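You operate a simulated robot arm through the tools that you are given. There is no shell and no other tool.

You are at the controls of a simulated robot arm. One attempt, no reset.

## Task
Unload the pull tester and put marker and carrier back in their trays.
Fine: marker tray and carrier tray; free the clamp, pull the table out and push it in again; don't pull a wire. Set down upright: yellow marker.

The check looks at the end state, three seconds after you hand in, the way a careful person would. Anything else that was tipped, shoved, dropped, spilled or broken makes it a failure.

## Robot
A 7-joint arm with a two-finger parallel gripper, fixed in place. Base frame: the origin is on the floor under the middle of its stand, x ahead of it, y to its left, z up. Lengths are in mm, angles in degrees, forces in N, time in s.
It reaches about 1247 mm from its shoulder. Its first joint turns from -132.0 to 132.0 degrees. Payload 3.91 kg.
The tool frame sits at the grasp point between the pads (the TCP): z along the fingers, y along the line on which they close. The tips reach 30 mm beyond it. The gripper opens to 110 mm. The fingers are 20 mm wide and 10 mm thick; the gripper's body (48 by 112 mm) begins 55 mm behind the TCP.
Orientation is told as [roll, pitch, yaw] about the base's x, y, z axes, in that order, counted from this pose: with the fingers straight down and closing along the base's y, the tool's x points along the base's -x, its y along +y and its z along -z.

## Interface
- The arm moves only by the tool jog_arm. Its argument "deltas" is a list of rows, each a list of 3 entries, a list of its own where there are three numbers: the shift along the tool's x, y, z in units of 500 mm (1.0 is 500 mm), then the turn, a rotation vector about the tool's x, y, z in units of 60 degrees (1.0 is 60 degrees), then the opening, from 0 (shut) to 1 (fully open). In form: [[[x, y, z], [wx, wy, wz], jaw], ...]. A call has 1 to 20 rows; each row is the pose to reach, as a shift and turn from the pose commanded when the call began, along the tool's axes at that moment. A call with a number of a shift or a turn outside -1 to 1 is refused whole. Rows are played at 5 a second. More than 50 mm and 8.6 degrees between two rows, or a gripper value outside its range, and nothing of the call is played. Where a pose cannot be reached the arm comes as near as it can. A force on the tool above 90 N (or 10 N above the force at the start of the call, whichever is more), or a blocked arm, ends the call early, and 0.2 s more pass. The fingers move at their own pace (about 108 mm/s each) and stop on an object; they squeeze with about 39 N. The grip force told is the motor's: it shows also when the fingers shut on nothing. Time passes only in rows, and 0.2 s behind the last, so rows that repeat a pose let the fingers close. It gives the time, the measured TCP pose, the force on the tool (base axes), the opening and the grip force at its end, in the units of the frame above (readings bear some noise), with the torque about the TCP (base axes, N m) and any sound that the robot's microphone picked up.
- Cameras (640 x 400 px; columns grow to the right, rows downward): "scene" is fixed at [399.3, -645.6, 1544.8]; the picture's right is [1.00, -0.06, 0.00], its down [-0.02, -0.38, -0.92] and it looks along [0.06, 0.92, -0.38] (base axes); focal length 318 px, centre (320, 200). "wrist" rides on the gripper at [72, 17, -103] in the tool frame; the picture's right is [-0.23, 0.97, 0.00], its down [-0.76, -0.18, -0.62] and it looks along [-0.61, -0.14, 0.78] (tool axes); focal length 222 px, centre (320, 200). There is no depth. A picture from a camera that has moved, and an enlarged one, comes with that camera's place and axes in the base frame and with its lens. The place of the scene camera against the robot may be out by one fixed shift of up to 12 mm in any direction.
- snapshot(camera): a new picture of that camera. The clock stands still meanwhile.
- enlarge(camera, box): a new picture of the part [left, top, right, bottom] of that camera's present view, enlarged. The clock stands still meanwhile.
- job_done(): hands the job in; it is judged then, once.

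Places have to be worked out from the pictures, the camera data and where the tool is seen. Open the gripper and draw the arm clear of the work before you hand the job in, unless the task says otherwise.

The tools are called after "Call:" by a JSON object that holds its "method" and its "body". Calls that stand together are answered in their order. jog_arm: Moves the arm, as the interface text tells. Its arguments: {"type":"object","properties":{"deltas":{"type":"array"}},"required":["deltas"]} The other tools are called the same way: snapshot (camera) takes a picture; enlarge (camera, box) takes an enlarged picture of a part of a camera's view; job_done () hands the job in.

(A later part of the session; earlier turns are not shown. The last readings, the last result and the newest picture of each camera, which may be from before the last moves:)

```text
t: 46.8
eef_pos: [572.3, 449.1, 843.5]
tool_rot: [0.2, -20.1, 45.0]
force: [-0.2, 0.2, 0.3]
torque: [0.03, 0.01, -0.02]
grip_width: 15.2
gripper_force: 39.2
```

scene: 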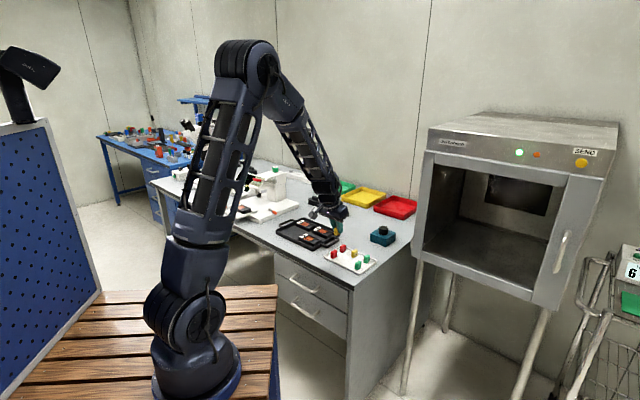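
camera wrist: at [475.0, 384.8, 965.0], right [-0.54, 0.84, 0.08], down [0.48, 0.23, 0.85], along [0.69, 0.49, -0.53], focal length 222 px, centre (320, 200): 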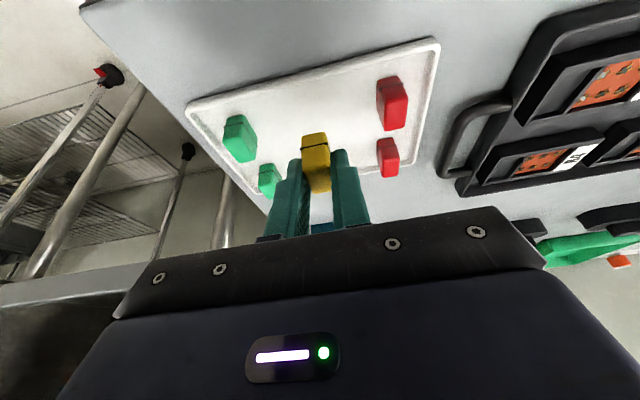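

No contact yet at z=843.5. Another 1 mm at a time, then a look.

Call:
{"method": "jog_arm", "body": {"deltas": [[[0.0007, 0, 0.0019], [0, 0, 0], 0.08]]}}

Call:
{"method": "jog_arm", "body": {"deltas": [[[0.0007, 0, 0.0019], [0, 0, 0], 0.08]]}}

Call:
{"method": "enlarge", "body": {"camera": "wrist", "box": [216, 70, 424, 200]}}

Call:
{"method": "enlarge", "body": {"camera": "scene", "box": [318, 235, 382, 275]}}

```text
t: 47.2
eef_pos: [571.3, 449.4, 842.9]
tool_rot: [0.0, -20.1, 45.0]
force: [0.7, 0.3, -1.0]
torque: [-0.01, 0.0, 0.01]
grip_width: 14.9
gripper_force: 39.6
```

```text
t: 47.6
eef_pos: [572.1, 449.8, 843.8]
tool_rot: [0.1, -20.0, 45.0]
force: [0.6, 0.3, 0.7]
torque: [0.02, -0.01, -0.02]
grip_width: 15.3
gripper_force: 39.7
```

```text
3.08 times, centred on (320, 135) of wrist
camera zoom: at [486.6, 389.8, 913.5], right [-0.54, 0.84, 0.08], down [0.48, 0.23, 0.85], along [0.69, 0.49, -0.53], focal length 684 px, centre (320, 400)
```

zoom: 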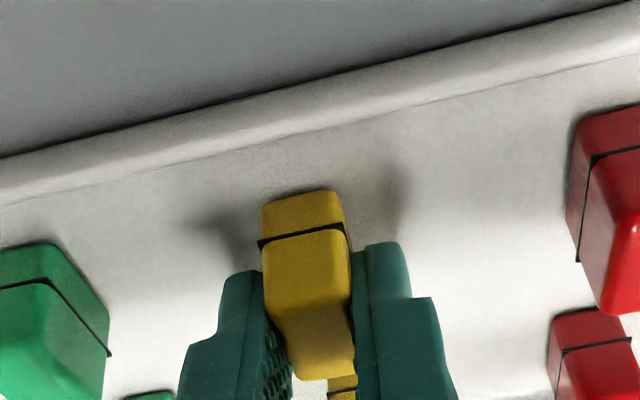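

```text
10.00 times, centred on (350, 255) of scene
camera zoom: at [399.3, -645.6, 1544.8], right [1.0, -0.06, 0.0], down [-0.02, -0.38, -0.92], along [0.06, 0.92, -0.38], focal length 3179 px, centre (20, -350)
```

zoom: 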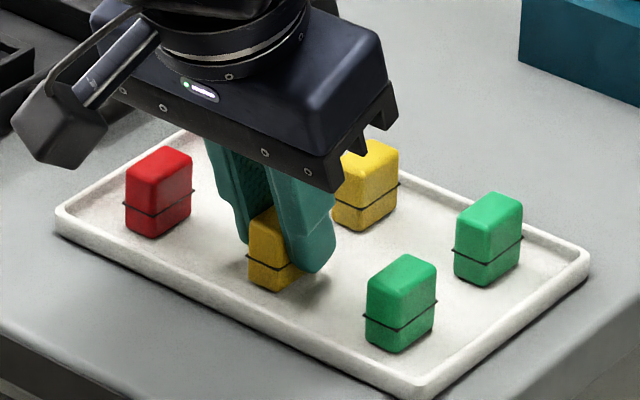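

Contact shadow is closing up under the marker. Continuing 1 mm at a time.

Call:
{"method": "jog_arm", "body": {"deltas": [[[0.0007, 0, 0.0019], [0, 0, 0], 0.08]]}}

Call:
{"method": "jog_arm", "body": {"deltas": [[[0.0007, 0, 0.0019], [0, 0, 0], 0.08]]}}

```text
t: 48.0
eef_pos: [571.4, 450.3, 842.4]
tool_rot: [0.1, -20.0, 44.9]
force: [0.0, -0.5, 3.1]
torque: [-0.03, 0.0, -0.02]
grip_width: 15.1
gripper_force: 38.6
```

```text
t: 48.4
eef_pos: [571.6, 449.9, 842.3]
tool_rot: [0.1, -20.2, 45.0]
force: [1.2, 0.5, 16.6]
torque: [0.03, -0.07, 0.02]
grip_width: 14.9
gripper_force: 39.8
```

Contact confirmed: 3 N, then 17 N. I'll ease up just under 1 mm to relieve the load, then open the fingers to set it down.

Call:
{"method": "jog_arm", "body": {"deltas": [[[-0.0006, 0, -0.0016], [0, 0, 0], 0.08], [[-0.0006, 0, -0.0016], [0, 0, 0], 0.18], [[-0.0006, 0, -0.0016], [0, 0, 0], 0.25], [[-0.0006, 0, -0.0016], [0, 0, 0], 0.32], [[-0.0006, 0, -0.0016], [0, 0, 0], 0.32]]}}

Call:
{"method": "enlarge", "body": {"camera": "wrist", "box": [216, 70, 424, 200]}}

Call:
{"method": "enlarge", "body": {"camera": "scene", "box": [318, 235, 382, 275]}}

```text
t: 49.6
eef_pos: [572.0, 449.4, 841.2]
tool_rot: [0.2, -20.0, 45.0]
force: [0.3, -0.1, -0.7]
torque: [-0.04, -0.01, -0.01]
grip_width: 35.2
gripper_force: 0.0
```

```text
3.08 times, centred on (320, 135) of wrist
camera zoom: at [486.1, 389.4, 912.6], right [-0.54, 0.84, 0.08], down [0.48, 0.23, 0.85], along [0.69, 0.49, -0.53], focal length 684 px, centre (320, 400)
```

zoom: 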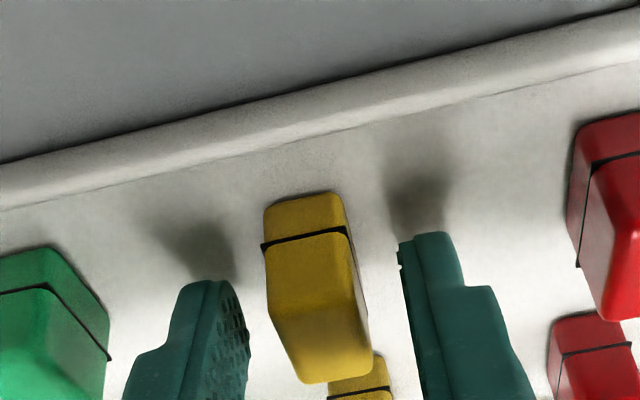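

```text
10.00 times, centred on (350, 255) of scene
camera zoom: at [399.3, -645.6, 1544.8], right [1.0, -0.06, 0.0], down [-0.02, -0.38, -0.92], along [0.06, 0.92, -0.38], focal length 3179 px, centre (20, -350)
```

zoom: 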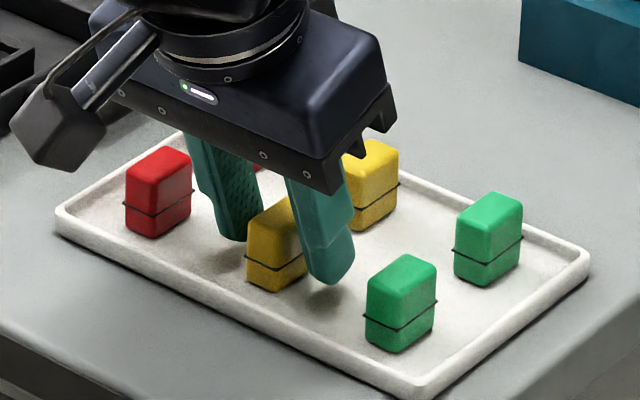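

The marker stands upright on the tray floor. I'll lift straight up 100 mm and check it.

Call:
{"method": "jog_arm", "body": {"deltas": [[[-0.0137, 0, -0.0376], [0, 0, 0], 0.32], [[-0.0342, 0, -0.094], [0, 0, 0], 0.32], [[-0.0513, 0, -0.141], [0, 0, 0], 0.32], [[-0.0684, 0, -0.188], [0, 0, 0], 0.32]]}}

Call:
{"method": "enlarge", "body": {"camera": "scene", "box": [318, 235, 382, 275]}}

Call:
{"method": "snapshot", "body": {"camera": "wrist"}}

```text
t: 50.6
eef_pos: [571.4, 450.4, 941.2]
tool_rot: [0.1, -20.0, 45.0]
force: [0.7, -0.5, 0.2]
torque: [0.04, 0.01, 0.02]
grip_width: 35.3
gripper_force: 0.0
```

```text
10.00 times, centred on (350, 255) of scene
camera zoom: at [399.3, -645.6, 1544.8], right [1.0, -0.06, 0.0], down [-0.02, -0.38, -0.92], along [0.06, 0.92, -0.38], focal length 3179 px, centre (20, -350)
```

zoom: 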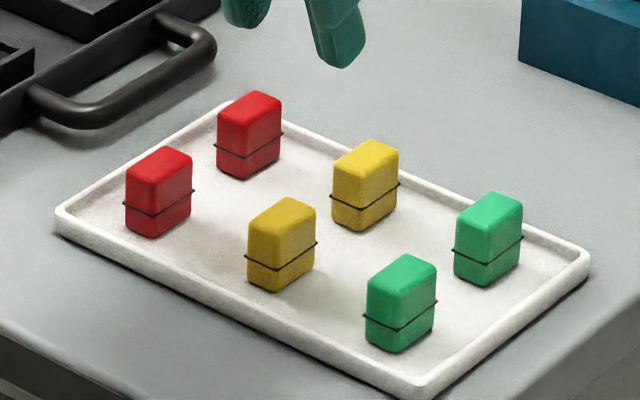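

```text
taken
camera wrist: at [486.4, 390.1, 1012.4], right [-0.54, 0.84, 0.08], down [0.48, 0.23, 0.85], along [0.69, 0.49, -0.53], focal length 222 px, centre (320, 200)
```

wrist: 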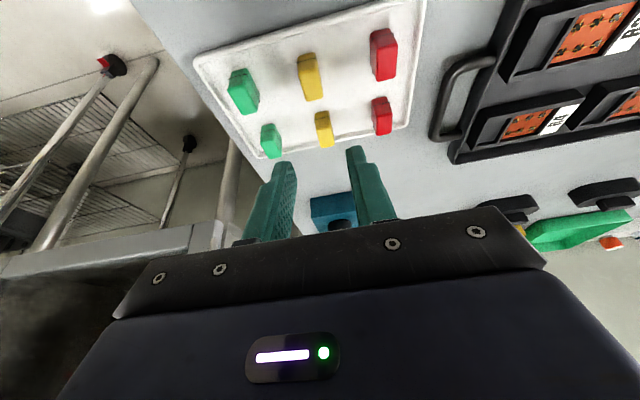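

The yellow marker stands upright in the grid. Next, the carrier: I'll survey the carrier tray first, moving left above it with the tool vertical.

Call:
{"method": "jog_arm", "body": {"deltas": [[[0.0154, 0.0, -0.07], [0, 0.04, 0], 0.5], [[0.0154, 0.08, -0.1334], [0, 0.08, 0], 1], [[0.0154, 0.16, -0.1334], [0, 0.13, 0], 1], [[0.0154, 0.24, -0.1334], [0, 0.18, 0], 1], [[0.0154, 0.32, -0.1334], [0, 0.23, 0], 1], [[0.0154, 0.41, -0.1334], [0, 0.28, 0], 1], [[0.0154, 0.5, -0.1334], [0, 0.3333, 0], 1], [[0.0154, 0.58, -0.1334], [0, 0.3333, 0], 1], [[0.0154, 0.58, -0.1334], [0, 0.3333, 0], 1]]}}

Call:
{"method": "snapshot", "body": {"camera": "wrist"}}

Call:
{"method": "enlarge", "body": {"camera": "wrist", "box": [180, 60, 436, 220]}}

```text
refused: row 2 steps farther than a row can; nothing moved
```

```text
taken
camera wrist: at [486.4, 390.1, 1012.4], right [-0.54, 0.84, 0.08], down [0.48, 0.23, 0.85], along [0.69, 0.49, -0.53], focal length 222 px, centre (320, 200)
```

wrist: 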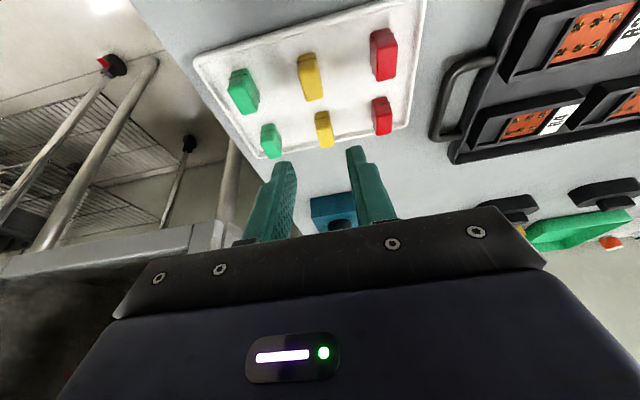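

```text
2.50 times, centred on (308, 140) of wrist
camera zoom: at [486.4, 390.1, 1012.4], right [-0.54, 0.84, 0.08], down [0.48, 0.23, 0.85], along [0.69, 0.49, -0.53], focal length 555 px, centre (350, 350)
```

zoom: 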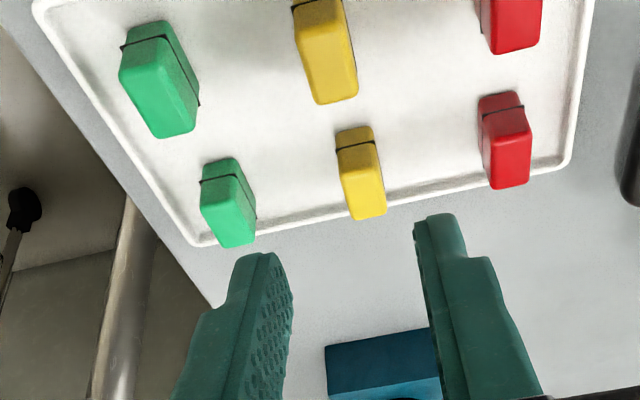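

The call was refused because one step was longer than 50 mm. I'll resend it with an extra row for the initial rise.

Call:
{"method": "jog_arm", "body": {"deltas": [[[0.0077, 0.0, -0.067], [0, 0.0, 0], 0.5], [[0.0154, 0.03, -0.1334], [0, 0.05, 0], 1], [[0.0154, 0.11, -0.1334], [0, 0.1, 0], 1], [[0.0154, 0.19, -0.1334], [0, 0.15, 0], 1], [[0.0154, 0.27, -0.1334], [0, 0.2, 0], 1], [[0.0154, 0.35, -0.1334], [0, 0.25, 0], 1], [[0.0154, 0.43, -0.1334], [0, 0.3, 0], 1], [[0.0154, 0.51, -0.1334], [0, 0.3333, 0], 1], [[0.0154, 0.58, -0.1334], [0, 0.3333, 0], 1], [[0.0154, 0.58, -0.1334], [0, 0.3333, 0], 1]]}}

Call:
{"method": "snapshot", "body": {"camera": "wrist"}}

Call:
{"method": "enlarge", "body": {"camera": "wrist", "box": [180, 60, 436, 220]}}

```text
t: 52.8
eef_pos: [346.1, 634.6, 1003.4]
tool_rot: [0.0, 0.0, 45.0]
force: [-0.4, -0.3, 0.0]
torque: [0.01, -0.01, 0.04]
grip_width: 110.0
gripper_force: 0.0
```

```text
taken
camera wrist: at [281.9, 595.3, 1105.6], right [-0.53, 0.85, 0.0], down [0.66, 0.41, 0.62], along [0.53, 0.33, -0.78], focal length 222 px, centre (320, 200)
```

wrist: 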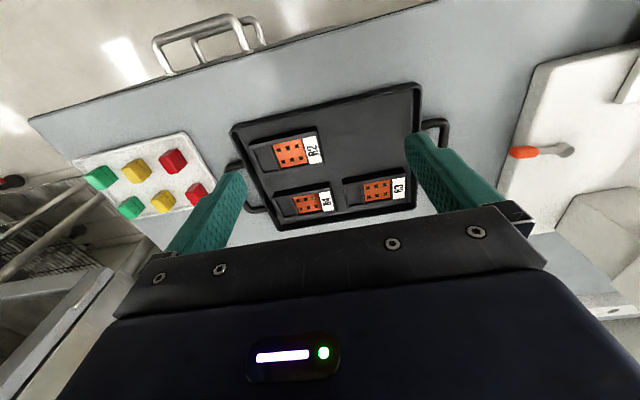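

```text
2.50 times, centred on (308, 140) of wrist
camera zoom: at [281.9, 595.3, 1105.6], right [-0.53, 0.85, 0.0], down [0.66, 0.41, 0.62], along [0.53, 0.33, -0.78], focal length 555 px, centre (350, 350)
```

zoom: 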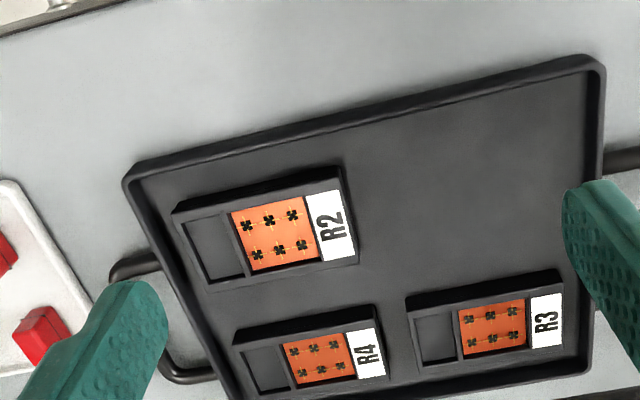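

The tray survey is good: R2, R3 and R4 leave the front-left slot free, centred near bench (-259, 757–762), with the tray's inner left wall near e1≈-321. To grip R1 by its long sides (front and back) I need to turn the tool 90°, so I'll do that while moving back left in two halves.

Call:
{"method": "jog_arm", "body": {"deltas": [[[0.0085, 0.07, -0.034], [0, 0, 0.125], 0.6], [[0.017, 0.14, -0.034], [0, 0, 0.25], 0.6], [[0.0255, 0.21, -0.034], [0, 0, 0.375], 0.6], [[0.034, 0.28, -0.034], [0, 0, 0.5], 0.6], [[0.0425, 0.35, -0.034], [0, 0, 0.625], 0.6], [[0.051, 0.42, -0.034], [0, 0, 0.75], 0.6], [[0.051, 0.42, -0.034], [0, 0, 0.75], 0.6]]}}

```text
t: 54.4
eef_pos: [182.0, 764.4, 1019.7]
tool_rot: [0.2, -0.1, -0.1]
force: [0.5, -0.1, -0.2]
torque: [-0.01, 0.0, 0.01]
grip_width: 66.0
gripper_force: 0.1
```

Yaw is now 0 at [182, 764, 1020]. Second half: on to e1≈-625, e2≈665 with yaw going to -45.

Call:
{"method": "jog_arm", "body": {"deltas": [[[0.05, 0.049, 0], [0, 0, 0.125], 0.6], [[0.101, 0.098, 0], [0, 0, 0.25], 0.6], [[0.151, 0.147, 0], [0, 0, 0.375], 0.6], [[0.202, 0.196, 0], [0, 0, 0.5], 0.6], [[0.252, 0.245, 0], [0, 0, 0.625], 0.6], [[0.3026, 0.2942, 0], [0, 0, 0.75], 0.6], [[0.3026, 0.2942, 0], [0, 0, 0.75], 0.6]]}}

Call:
{"method": "snapshot", "body": {"camera": "wrist"}}

Call:
{"method": "enlarge", "body": {"camera": "scene", "box": [200, 160, 296, 220]}}

```text
t: 56.0
eef_pos: [26.8, 910.9, 1020.5]
tool_rot: [0.0, 0.0, -45.0]
force: [-0.3, 0.1, -1.1]
torque: [0.01, -0.01, -0.01]
grip_width: 65.9
gripper_force: 0.0
```

```text
taken
camera wrist: at [-13.4, 974.0, 1122.6], right [0.85, 0.53, 0.0], down [0.41, -0.67, 0.62], along [0.33, -0.53, -0.78], focal length 222 px, centre (320, 200)
```

wrist: 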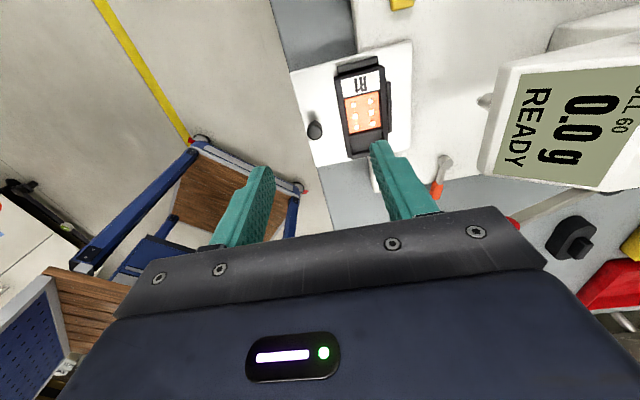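

```text
6.67 times, centred on (248, 190) of scene
camera zoom: at [399.3, -645.6, 1544.8], right [1.0, -0.06, 0.0], down [-0.02, -0.38, -0.92], along [0.06, 0.92, -0.38], focal length 2120 px, centre (800, 267)
```

zoom: 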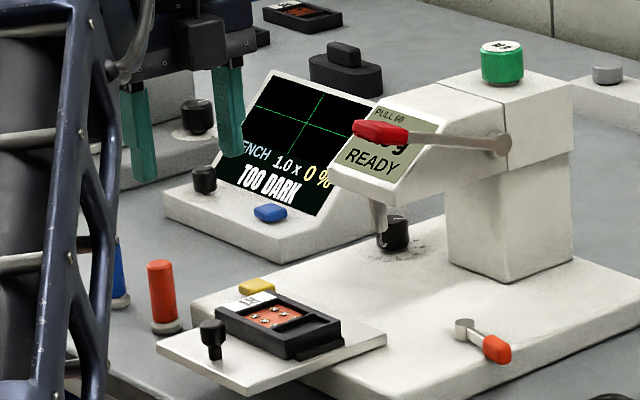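

Yaw -45 is reached. The camera is now left of the carrier and looks right across it. I'll enlarge to verify the carrier position in this frame.

Call:
{"method": "enlarge", "body": {"camera": "wrist", "box": [286, 30, 446, 190]}}

```text
2.50 times, centred on (366, 110) of wrist
camera zoom: at [-13.4, 974.0, 1122.6], right [0.85, 0.53, 0.0], down [0.41, -0.67, 0.62], along [0.33, -0.53, -0.78], focal length 555 px, centre (205, 425)
```

zoom: 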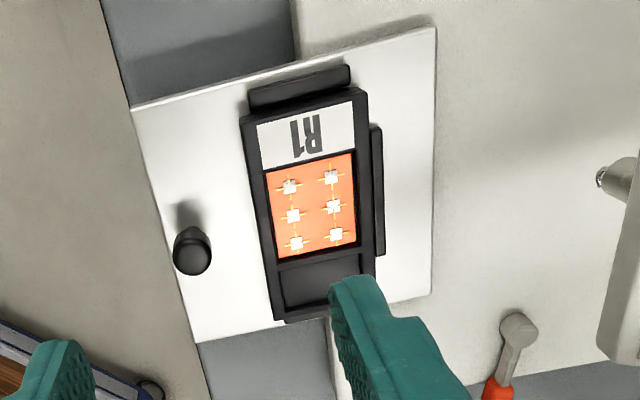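

This view shows a low black fence along the back of the carrier too (e1 -631 to -571), besides the end blocks. I'll grip front and back above the fence height, offset left at e1≈-625 so the front finger misses the knob. Moving in to z≈905 above it first.

Call:
{"method": "jog_arm", "body": {"deltas": [[[0, 0, 0.06], [0, 0, 0], 0.62], [[0, 0, 0.12], [0, 0, 0], 0.62], [[0, 0, 0.181], [0, 0, 0], 0.62], [[0, 0.046, 0.181], [0, 0, 0], 0.62], [[0, 0.0928, 0.181], [0, 0, 0], 0.62], [[0, 0.0928, 0.225], [0, 0, 0], 0.62], [[0, 0.0928, 0.225], [0, 0, 0], 0.62]]}}

Call:
{"method": "snapshot", "body": {"camera": "wrist"}}

Call:
{"method": "enlarge", "body": {"camera": "wrist", "box": [224, 90, 416, 210]}}

Call:
{"method": "enlarge", "body": {"camera": "scene", "box": [218, 175, 282, 215]}}

```text
t: 57.6
eef_pos: [62.0, 944.4, 907.5]
tool_rot: [0.0, 0.0, -45.0]
force: [0.3, 0.4, 0.1]
torque: [0.0, 0.01, -0.01]
grip_width: 68.2
gripper_force: 0.0
```

```text
taken
camera wrist: at [22.2, 1008.7, 1009.4], right [0.85, 0.53, 0.0], down [0.41, -0.66, 0.62], along [0.33, -0.53, -0.78], focal length 222 px, centre (320, 200)
```

wrist: 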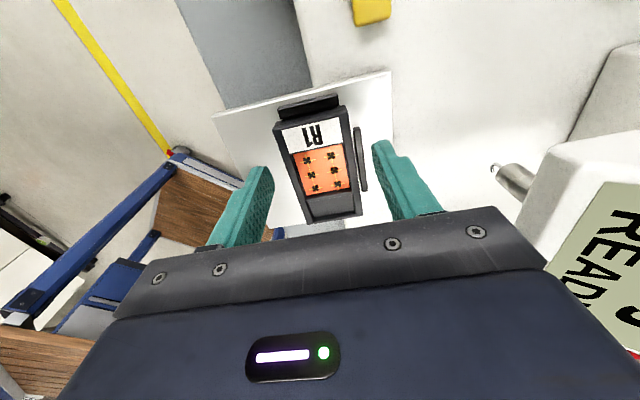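

```text
3.33 times, centred on (320, 150) of wrist
camera zoom: at [22.2, 1008.7, 1009.4], right [0.85, 0.53, 0.0], down [0.41, -0.66, 0.62], along [0.33, -0.53, -0.78], focal length 740 px, centre (320, 367)
```

zoom: 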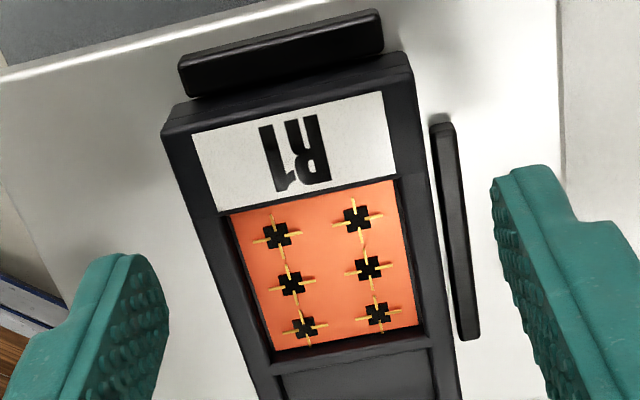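

```text
10.00 times, centred on (250, 195) of scene
camera zoom: at [399.3, -645.6, 1544.8], right [1.0, -0.06, 0.0], down [-0.02, -0.38, -0.92], along [0.06, 0.92, -0.38], focal length 3179 px, centre (1020, 250)
```

zoom: 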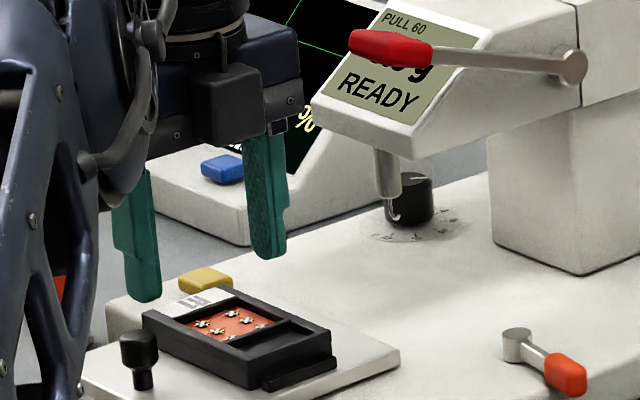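

The carrier centre is about 2 mm in front of the TCP axis, and the fence is low (z≈845). I'll correct by 2 mm and descend to TCP z≈880, putting tips at about 850 above the fence.

Call:
{"method": "jog_arm", "body": {"deltas": [[[0, -0.004, 0.02], [0, 0, 0], 0.62], [[0, -0.004, 0.04], [0, 0, 0], 0.62], [[0, -0.004, 0.055], [0, 0, 0], 0.62], [[0, -0.004, 0.055], [0, 0, 0], 0.62]]}}

Call:
{"method": "enlarge", "body": {"camera": "wrist", "box": [224, 90, 416, 210]}}

Call:
{"method": "enlarge", "body": {"camera": "scene", "box": [222, 185, 270, 215]}}

```text
t: 58.6
eef_pos: [59.3, 943.4, 878.0]
tool_rot: [0.2, 0.0, -45.0]
force: [0.0, -0.6, 3.2]
torque: [0.06, -0.08, 0.0]
grip_width: 68.1
gripper_force: 0.0
```

```text
3.33 times, centred on (320, 150) of wrist
camera zoom: at [19.5, 1006.8, 981.2], right [0.85, 0.53, 0.0], down [0.41, -0.67, 0.62], along [0.33, -0.53, -0.78], focal length 740 px, centre (320, 367)
```

zoom: 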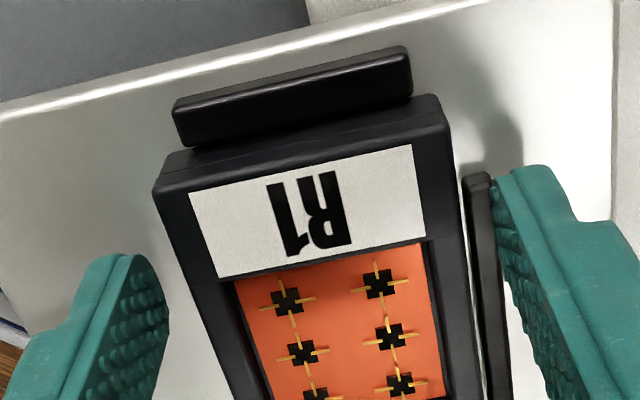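

```text
13.33 times, centred on (246, 200) of scene
camera zoom: at [399.3, -645.6, 1544.8], right [1.0, -0.06, 0.0], down [-0.02, -0.38, -0.92], along [0.06, 0.92, -0.38], focal length 4239 px, centre (1307, 200)
```

zoom: 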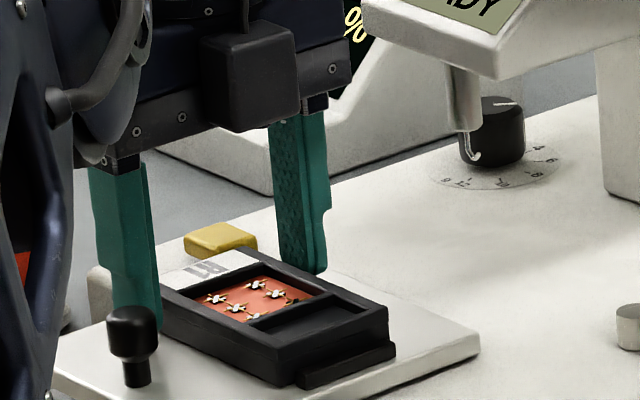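

A light 3 N contact at the back finger means the fence top is at z≈848. I'll raise 2.5 mm and close on the carrier's long sides.

Call:
{"method": "jog_arm", "body": {"deltas": [[[0, 0, -0.005], [0, 0, 0], 0.62], [[0, 0, -0.005], [0, 0, 0], 0.55], [[0, 0, -0.005], [0, 0, 0], 0.48], [[0, 0, -0.005], [0, 0, 0], 0.42], [[0, 0, -0.005], [0, 0, 0], 0.42]]}}

Call:
{"method": "enlarge", "body": {"camera": "wrist", "box": [224, 90, 416, 210]}}

Call:
{"method": "enlarge", "body": {"camera": "scene", "box": [222, 185, 270, 215]}}

```text
t: 59.8
eef_pos: [59.9, 943.5, 883.1]
tool_rot: [0.0, 0.1, -44.9]
force: [0.4, 0.3, -0.1]
torque: [-0.02, 0.0, -0.01]
grip_width: 53.4
gripper_force: 39.4
```

```text
3.33 times, centred on (320, 150) of wrist
camera zoom: at [20.3, 1006.7, 983.5], right [0.85, 0.53, 0.0], down [0.41, -0.66, 0.62], along [0.33, -0.53, -0.78], focal length 740 px, centre (320, 367)
```

zoom: 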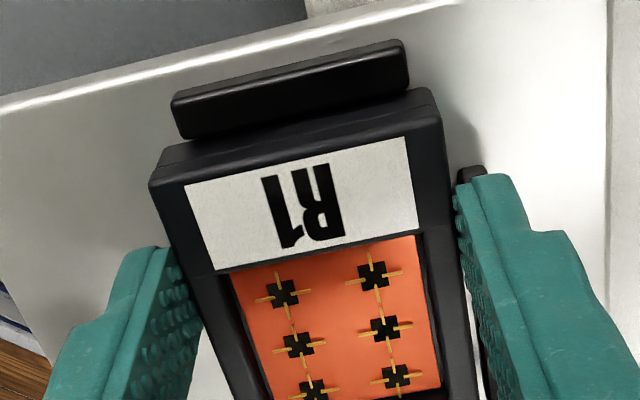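

```text
13.33 times, centred on (246, 200) of scene
camera zoom: at [399.3, -645.6, 1544.8], right [1.0, -0.06, 0.0], down [-0.02, -0.38, -0.92], along [0.06, 0.92, -0.38], focal length 4239 px, centre (1307, 200)
```

zoom: 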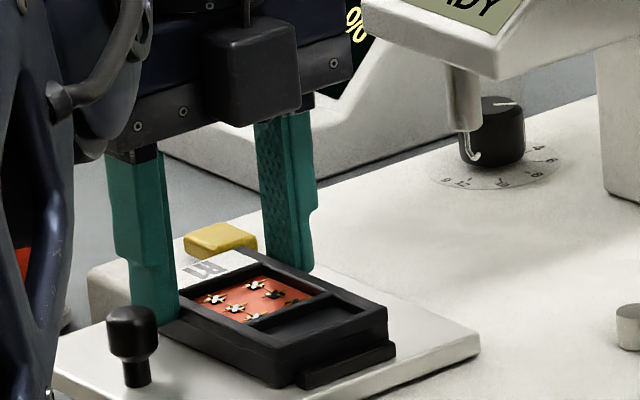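

Gripped at 53.4 mm with 39 N. I'll lift a few millimetres first and check that the carrier comes up level.

Call:
{"method": "jog_arm", "body": {"deltas": [[[0, 0, -0.006], [0, 0, 0], 0.42], [[0, 0, -0.014], [0, 0, 0], 0.42], [[0, 0, -0.024], [0, 0, 0], 0.42], [[0, 0, -0.024], [0, 0, 0], 0.42]]}}

Call:
{"method": "enlarge", "body": {"camera": "scene", "box": [222, 185, 270, 215]}}

Call:
{"method": "enlarge", "body": {"camera": "wrist", "box": [224, 90, 416, 210]}}

```text
t: 60.8
eef_pos: [60.1, 942.8, 894.1]
tool_rot: [-0.1, 0.2, -45.1]
force: [1.0, -0.5, -0.8]
torque: [0.01, 0.03, -0.02]
grip_width: 53.4
gripper_force: 38.8
```

```text
13.33 times, centred on (246, 200) of scene
camera zoom: at [399.3, -645.6, 1544.8], right [1.0, -0.06, 0.0], down [-0.02, -0.38, -0.92], along [0.06, 0.92, -0.38], focal length 4239 px, centre (1307, 200)
```

zoom: 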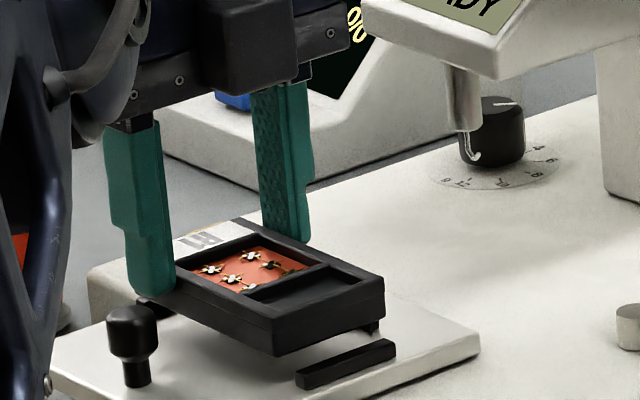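

```text
3.33 times, centred on (320, 150) of wrist
camera zoom: at [20.1, 1006.8, 996.4], right [0.85, 0.53, 0.0], down [0.41, -0.66, 0.62], along [0.33, -0.53, -0.78], focal length 740 px, centre (320, 367)
```

zoom: 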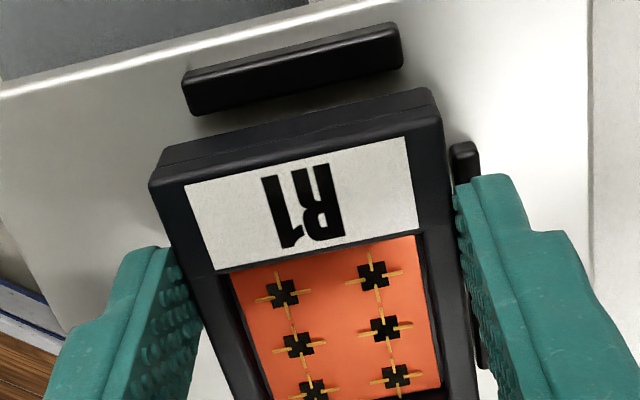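

The carrier comes up level and free of its blocks. I'll lift it clear, bring it toward the operator a little, and carry it right to the carrier tray at a safe height.

Call:
{"method": "jog_arm", "body": {"deltas": [[[0, 0, -0.07], [0, 0, 0], 0.42], [[0, -0.03, -0.14], [0, 0, 0], 0.42], [[0, -0.08, -0.21], [0, 0, 0], 0.42], [[-0.086, -0.08, -0.21], [0, 0, 0], 0.42], [[-0.172, -0.08, -0.21], [0, 0, 0], 0.42], [[-0.258, -0.08, -0.21], [0, 0, 0], 0.42], [[-0.344, -0.08, -0.21], [0, 0, 0], 0.42], [[-0.43, -0.08, -0.21], [0, 0, 0], 0.42], [[-0.515, -0.08, -0.21], [0, 0, 0], 0.42], [[-0.6, -0.08, -0.21], [0, 0, 0], 0.42], [[-0.686, -0.08, -0.21], [0, 0, 0], 0.42], [[-0.686, -0.08, -0.21], [0, 0, 0], 0.42]]}}

Call:
{"method": "snapshot", "body": {"camera": "wrist"}}

Call:
{"method": "enlarge", "body": {"camera": "wrist", "box": [120, 0, 440, 200]}}

Call:
{"method": "enlarge", "body": {"camera": "scene", "box": [254, 180, 350, 260]}}

```text
t: 63.4
eef_pos: [275.6, 670.3, 995.7]
tool_rot: [-0.1, 0.1, -45.0]
force: [-0.3, 0.2, -0.7]
torque: [0.02, 0.02, 0.01]
grip_width: 53.6
gripper_force: 39.7
```

```text
taken
camera wrist: at [236.2, 734.9, 1096.5], right [0.85, 0.53, 0.0], down [0.41, -0.66, 0.62], along [0.33, -0.53, -0.78], focal length 222 px, centre (320, 200)
```

wrist: 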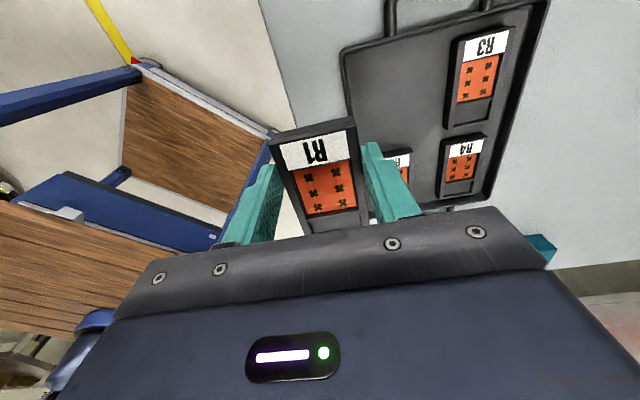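

```text
2.00 times, centred on (280, 100) of wrist
camera zoom: at [236.2, 734.9, 1096.5], right [0.85, 0.53, 0.0], down [0.41, -0.66, 0.62], along [0.33, -0.53, -0.78], focal length 444 px, centre (400, 400)
```

zoom: 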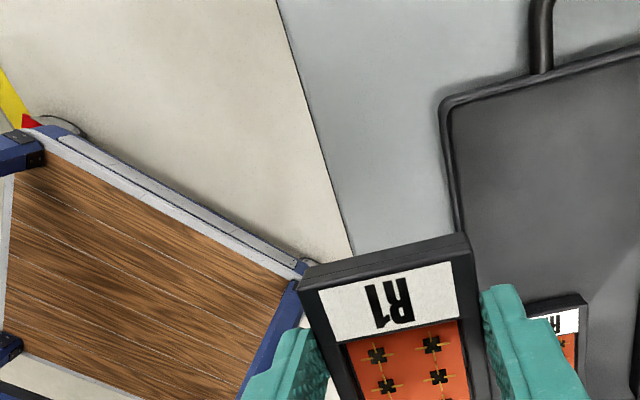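

```text
5.00 times, centred on (302, 220) of scene
camera zoom: at [399.3, -645.6, 1544.8], right [1.0, -0.06, 0.0], down [-0.02, -0.38, -0.92], along [0.06, 0.92, -0.38], focal length 1590 px, centre (410, 100)
```

zoom: 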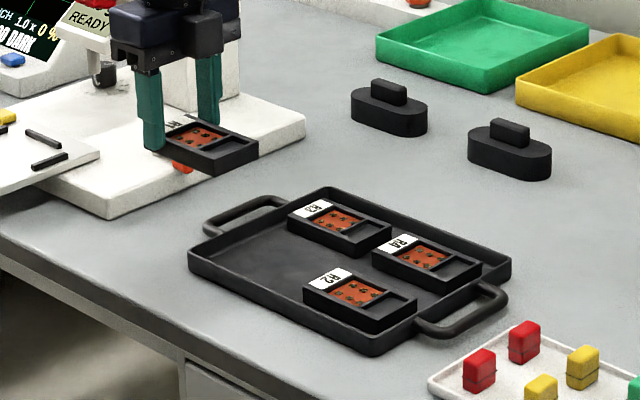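

The carrier is level in the fingers, in front of the tray. I'll move it forward over the front-left slot (TCP target e1≈-282, e2≈762) and descend to z≈883 for a check.

Call:
{"method": "jog_arm", "body": {"deltas": [[[0.0054, 0.093, 0], [0, 0, 0], 0.42], [[0.0054, 0.186, 0], [0, 0, 0], 0.42], [[0.0054, 0.186, 0.08], [0, 0, 0], 0.42], [[0.0054, 0.186, 0.16], [0, 0, 0], 0.42], [[0.0054, 0.186, 0.225], [0, 0, 0], 0.42], [[0.0054, 0.186, 0.225], [0, 0, 0], 0.42]]}}

Call:
{"method": "snapshot", "body": {"camera": "wrist"}}

Call:
{"method": "enlarge", "body": {"camera": "wrist", "box": [200, 40, 456, 200]}}

Call:
{"method": "enlarge", "body": {"camera": "scene", "box": [272, 200, 344, 250]}}

```text
t: 64.8
eef_pos: [340.5, 739.9, 883.8]
tool_rot: [0.1, 0.2, -45.0]
force: [0.4, 0.0, -0.5]
torque: [0.04, 0.02, 0.01]
grip_width: 53.7
gripper_force: 39.3
```

```text
taken
camera wrist: at [298.5, 803.2, 985.9], right [0.85, 0.53, 0.0], down [0.41, -0.66, 0.62], along [0.33, -0.53, -0.78], focal length 222 px, centre (320, 200)
```

wrist: 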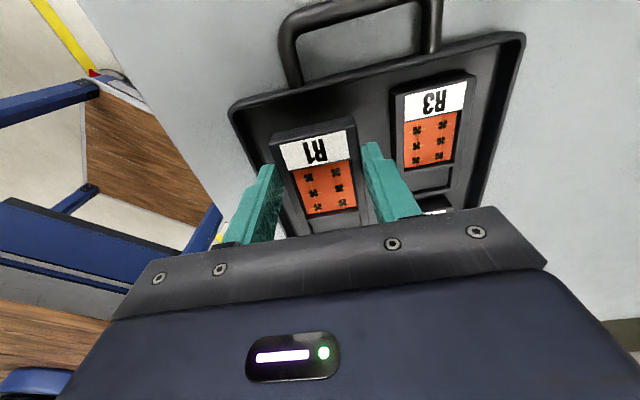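

```text
2.50 times, centred on (328, 120) of wrist
camera zoom: at [298.5, 803.2, 985.9], right [0.85, 0.53, 0.0], down [0.41, -0.66, 0.62], along [0.33, -0.53, -0.78], focal length 555 px, centre (300, 400)
```

zoom: 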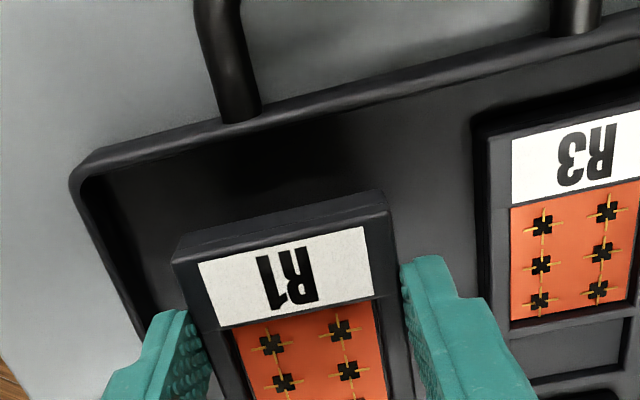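

```text
8.00 times, centred on (308, 225) of scene
camera zoom: at [399.3, -645.6, 1544.8], right [1.0, -0.06, 0.0], down [-0.02, -0.38, -0.92], along [0.06, 0.92, -0.38], focal length 2543 px, centre (416, 0)
```

zoom: 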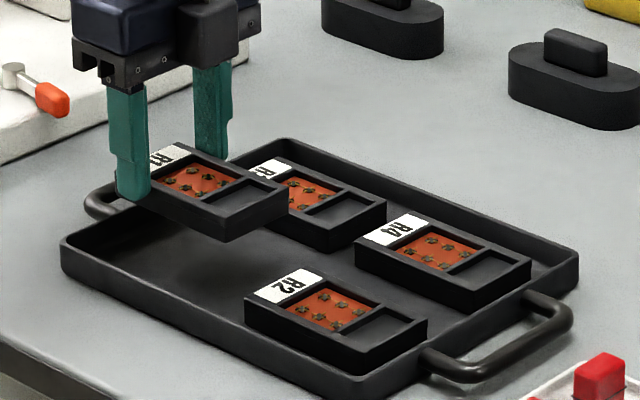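

R1 lines up with R3's column (left ends both at e1≈-306), with about 30 mm to R3. I'll lower to z≈857, then go in small steps feeling for the floor.

Call:
{"method": "jog_arm", "body": {"deltas": [[[0, -0.006, 0.02], [0, 0, 0], 0.42], [[0, -0.006, 0.04], [0, 0, 0], 0.42], [[0, -0.006, 0.054], [0, 0, 0], 0.42]]}}

Call:
{"method": "enlarge", "body": {"camera": "scene", "box": [272, 200, 344, 250]}}

Call:
{"method": "enlarge", "body": {"camera": "wrist", "box": [200, 40, 456, 200]}}

```text
t: 65.6
eef_pos: [335.1, 737.2, 858.2]
tool_rot: [0.0, 0.0, -45.0]
force: [-0.4, 0.1, -1.3]
torque: [0.01, -0.01, -0.01]
grip_width: 53.5
gripper_force: 39.0
```

```text
8.00 times, centred on (308, 225) of scene
camera zoom: at [399.3, -645.6, 1544.8], right [1.0, -0.06, 0.0], down [-0.02, -0.38, -0.92], along [0.06, 0.92, -0.38], focal length 2543 px, centre (416, 0)
```

zoom: 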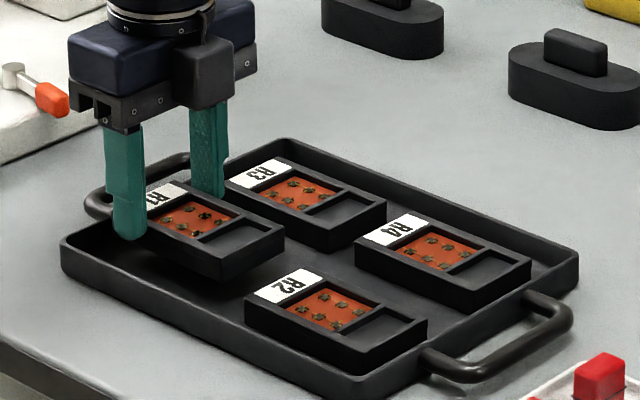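

```text
2.50 times, centred on (328, 120) of wrist
camera zoom: at [295.5, 801.4, 960.6], right [0.85, 0.53, 0.0], down [0.41, -0.66, 0.62], along [0.33, -0.53, -0.78], focal length 555 px, centre (300, 400)
```

zoom: 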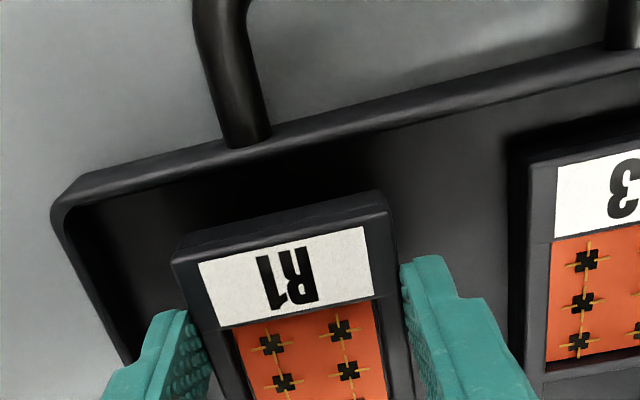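

Continuing down in 2 mm steps.

Call:
{"method": "jog_arm", "body": {"deltas": [[[0, 0, 0.004], [0, 0, 0], 0.42], [[0, 0, 0.008], [0, 0, 0], 0.42], [[0, 0, 0.012], [0, 0, 0], 0.42]]}}

Call:
{"method": "jog_arm", "body": {"deltas": [[[0, 0, 0.003], [0, 0, 0], 0.42]]}}

Call:
{"method": "enlarge", "body": {"camera": "scene", "box": [272, 200, 344, 250]}}

```text
t: 66.4
eef_pos: [336.4, 737.2, 851.9]
tool_rot: [0.1, 0.1, -45.0]
force: [-0.2, 0.3, -0.9]
torque: [0.0, 0.01, -0.03]
grip_width: 53.6
gripper_force: 39.4
```

```text
t: 66.8
eef_pos: [336.1, 736.6, 850.9]
tool_rot: [0.0, 0.2, -45.1]
force: [1.1, -0.1, -0.7]
torque: [0.05, 0.01, -0.04]
grip_width: 53.4
gripper_force: 39.2
```

```text
8.00 times, centred on (308, 225) of scene
camera zoom: at [399.3, -645.6, 1544.8], right [1.0, -0.06, 0.0], down [-0.02, -0.38, -0.92], along [0.06, 0.92, -0.38], focal length 2543 px, centre (416, 0)
```

zoom: 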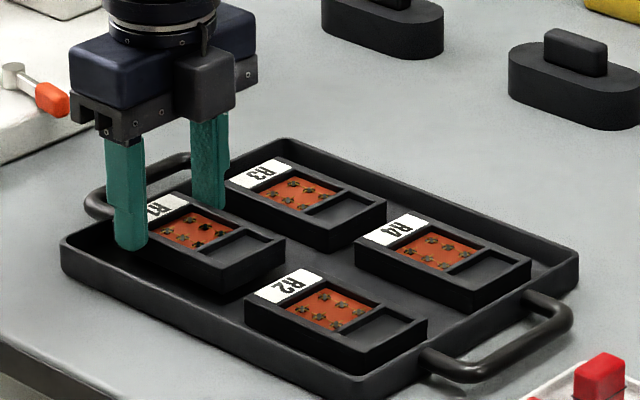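

No contact at z≈850. I'll keep lowering in small steps.

Call:
{"method": "jog_arm", "body": {"deltas": [[[0, 0, 0.003], [0, 0, 0], 0.42]]}}

Call:
{"method": "jog_arm", "body": {"deltas": [[[0, 0, 0.003], [0, 0, 0], 0.42]]}}

Call:
{"method": "jog_arm", "body": {"deltas": [[[0, 0, 0.003], [0, 0, 0], 0.42]]}}

```text
t: 67.2
eef_pos: [335.4, 736.7, 849.1]
tool_rot: [0.0, -0.1, -45.0]
force: [0.9, 0.4, -1.5]
torque: [0.02, -0.02, 0.0]
grip_width: 53.4
gripper_force: 38.9
```

```text
t: 67.6
eef_pos: [334.8, 736.9, 847.3]
tool_rot: [0.0, 0.0, -45.0]
force: [-0.7, -0.4, -0.6]
torque: [-0.01, 0.01, 0.0]
grip_width: 53.7
gripper_force: 38.7
```

```text
t: 68.0
eef_pos: [335.7, 737.0, 846.4]
tool_rot: [0.0, 0.0, -44.9]
force: [-0.7, 0.0, -1.0]
torque: [0.0, -0.01, -0.04]
grip_width: 53.5
gripper_force: 39.4
```

Still free at z≈846. I'll continue 1 mm at a time, with a look.

Call:
{"method": "jog_arm", "body": {"deltas": [[[0, 0, 0.002], [0, 0, 0], 0.42]]}}

Call:
{"method": "jog_arm", "body": {"deltas": [[[0, 0, 0.002], [0, 0, 0], 0.42]]}}

Call:
{"method": "enlarge", "body": {"camera": "scene", "box": [278, 210, 326, 240]}}

```text
t: 68.4
eef_pos: [334.4, 737.2, 844.8]
tool_rot: [-0.1, 0.1, -45.1]
force: [0.5, -0.1, -1.0]
torque: [0.03, 0.02, 0.02]
grip_width: 53.5
gripper_force: 39.0
```

```text
t: 68.8
eef_pos: [335.6, 737.5, 844.4]
tool_rot: [0.1, 0.1, -45.0]
force: [0.8, 1.0, -0.9]
torque: [0.0, 0.04, 0.02]
grip_width: 53.6
gripper_force: 39.3
```

```text
13.33 times, centred on (302, 225) of scene
camera zoom: at [399.3, -645.6, 1544.8], right [1.0, -0.06, 0.0], down [-0.02, -0.38, -0.92], along [0.06, 0.92, -0.38], focal length 4239 px, centre (560, -133)
```

zoom: 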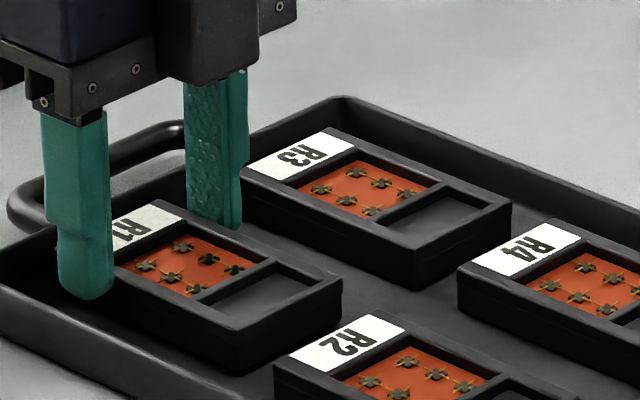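

The carrier is almost on the floor. Continuing 1 mm at a time.

Call:
{"method": "jog_arm", "body": {"deltas": [[[0, 0, 0.002], [0, 0, 0], 0.42]]}}

Call:
{"method": "jog_arm", "body": {"deltas": [[[0, 0, 0.002], [0, 0, 0], 0.42]]}}

Call:
{"method": "jog_arm", "body": {"deltas": [[[0, 0, 0.002], [0, 0, 0], 0.42]]}}

```text
t: 69.2
eef_pos: [335.8, 736.3, 843.0]
tool_rot: [0.0, 0.2, -44.9]
force: [-0.3, -0.5, -0.6]
torque: [0.01, 0.02, -0.02]
grip_width: 53.5
gripper_force: 39.1
```

```text
t: 69.6
eef_pos: [335.2, 737.3, 843.8]
tool_rot: [0.1, 0.1, -45.0]
force: [-0.6, 0.4, 7.5]
torque: [-0.45, -0.21, -0.06]
grip_width: 53.4
gripper_force: 39.1
```

```text
t: 70.0
eef_pos: [335.9, 737.5, 843.5]
tool_rot: [0.2, 0.2, -45.0]
force: [-1.5, 1.9, 22.7]
torque: [-0.57, -0.38, 0.01]
grip_width: 53.7
gripper_force: 39.3
```

Contact: first at the right edge, then the load evened out at 23 N, so the carrier is flat on the tray floor. I'll relieve the load slightly and open the fingers about 5 mm per side.

Call:
{"method": "jog_arm", "body": {"deltas": [[[0, 0, -0.0014], [0, 0, 0], 0.42], [[0, 0, -0.0014], [0, 0, 0], 0.5], [[0, 0, -0.0014], [0, 0, 0], 0.54], [[0, 0, -0.0014], [0, 0, 0], 0.57], [[0, 0, -0.0014], [0, 0, 0], 0.57]]}}

Call:
{"method": "enlarge", "body": {"camera": "scene", "box": [278, 210, 326, 240]}}

Call:
{"method": "enlarge", "body": {"camera": "wrist", "box": [200, 40, 456, 200]}}

```text
t: 71.2
eef_pos: [335.4, 736.3, 842.3]
tool_rot: [-0.1, 0.1, -44.9]
force: [-0.1, 0.2, 0.4]
torque: [-0.03, -0.01, 0.0]
grip_width: 62.7
gripper_force: 0.1
```

```text
13.33 times, centred on (302, 225) of scene
camera zoom: at [399.3, -645.6, 1544.8], right [1.0, -0.06, 0.0], down [-0.02, -0.38, -0.92], along [0.06, 0.92, -0.38], focal length 4239 px, centre (560, -133)
```

zoom: 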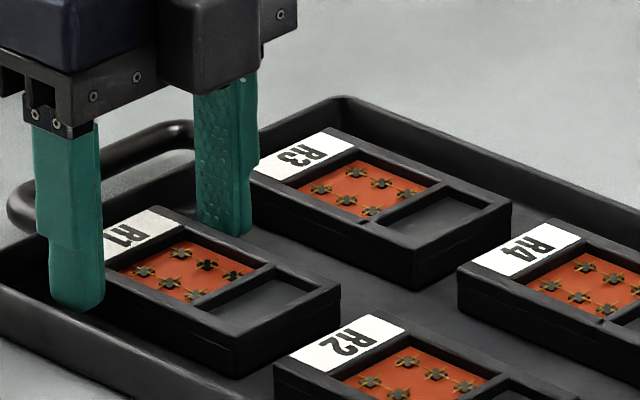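

```text
2.50 times, centred on (328, 120) of wrist
camera zoom: at [295.8, 800.9, 944.1], right [0.85, 0.53, 0.0], down [0.41, -0.66, 0.62], along [0.33, -0.53, -0.78], focal length 555 px, centre (300, 400)
```

zoom: 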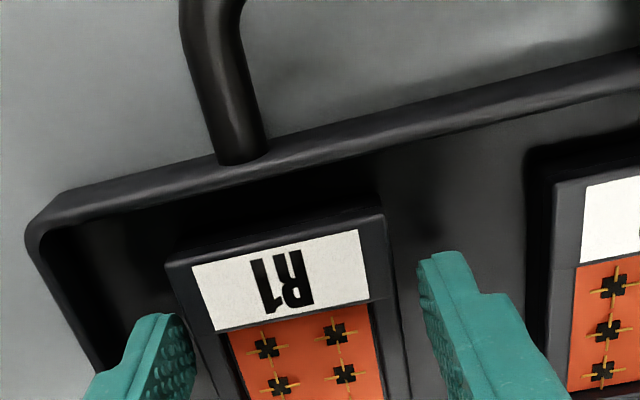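

R1 rests flat in the tray and the fingers are free. I'll lift straight up and check the result.

Call:
{"method": "jog_arm", "body": {"deltas": [[[0, 0, -0.02], [0, 0, 0], 0.57], [[0, 0, -0.07], [0, 0, 0], 0.57], [[0, 0, -0.15], [0, 0, 0], 0.57], [[0, 0, -0.24], [0, 0, 0], 0.57], [[0, 0, -0.32], [0, 0, 0], 0.57]]}}

Call:
{"method": "enlarge", "body": {"camera": "scene", "box": [272, 200, 344, 250]}}

Call:
{"method": "enlarge", "body": {"camera": "scene", "box": [218, 170, 298, 220]}}

```text
t: 72.4
eef_pos: [336.7, 738.7, 1001.6]
tool_rot: [-0.1, 0.0, -45.0]
force: [0.3, 0.2, -0.5]
torque: [-0.02, 0.01, -0.03]
grip_width: 62.5
gripper_force: 0.1
```

```text
8.00 times, centred on (308, 225) of scene
camera zoom: at [399.3, -645.6, 1544.8], right [1.0, -0.06, 0.0], down [-0.02, -0.38, -0.92], along [0.06, 0.92, -0.38], focal length 2543 px, centre (416, 0)
```

zoom: 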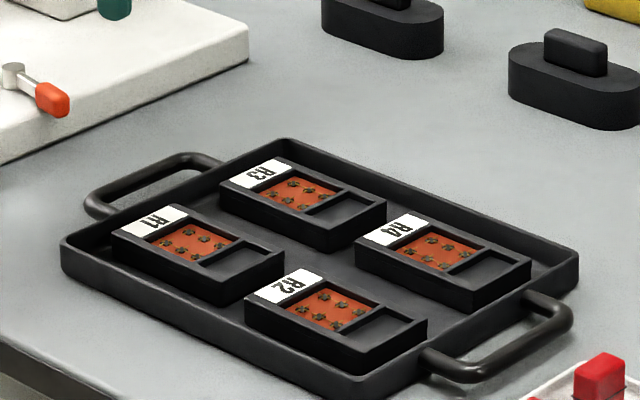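

```text
8.00 times, centred on (258, 195) of scene
camera zoom: at [399.3, -645.6, 1544.8], right [1.0, -0.06, 0.0], down [-0.02, -0.38, -0.92], along [0.06, 0.92, -0.38], focal length 2543 px, centre (816, 240)
```

zoom: 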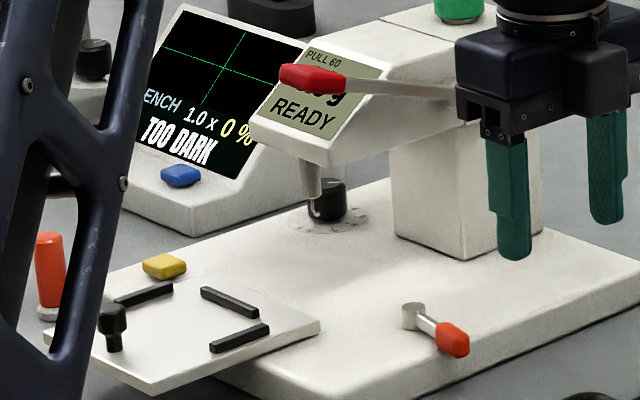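

Both items are back in their trays. The table still has to go in. I'll retreat and turn the tool back to face the knob, as before.

Call:
{"method": "jog_arm", "body": {"deltas": [[[0.052, -0.0533, 0], [0, 0, -0.125], 0.5], [[0.104, -0.1067, 0], [0, 0, -0.25], 0.5], [[0.156, -0.16, 0], [0, 0, -0.375], 0.5], [[0.208, -0.2133, 0], [0, 0, -0.5], 0.5], [[0.26, -0.2667, 0], [0, 0, -0.625], 0.5], [[0.312, -0.32, 0], [0, 0, -0.75], 0.5], [[0.312, -0.32, 0], [0, 0, -0.75], 0.5]]}}

Call:
{"method": "jog_arm", "body": {"deltas": [[[0.04, 0.0353, 0.013], [0, 0, -0.125], 0.5], [[0.08, 0.0707, 0.026], [0, 0, -0.25], 0.5], [[0.12, 0.106, 0.04], [0, 0, -0.375], 0.5], [[0.16, 0.1413, 0.053], [0, 0, -0.5], 0.5], [[0.2, 0.1767, 0.066], [0, 0, -0.625], 0.5], [[0.2404, 0.212, 0.08], [0, 0, -0.75], 0.5], [[0.2404, 0.212, 0.08], [0, 0, -0.75], 0.5]]}}

```text
t: 74.0
eef_pos: [110.0, 735.3, 1003.4]
tool_rot: [0.0, 0.1, 0.1]
force: [0.3, 0.1, 0.1]
torque: [0.0, 0.04, 0.04]
grip_width: 55.1
gripper_force: 0.0
```

```text
t: 75.6
eef_pos: [-9.3, 837.8, 961.5]
tool_rot: [0.0, 0.0, 45.1]
force: [0.2, -1.0, -1.8]
torque: [-0.03, 0.02, 0.0]
grip_width: 54.6
gripper_force: 0.1
```

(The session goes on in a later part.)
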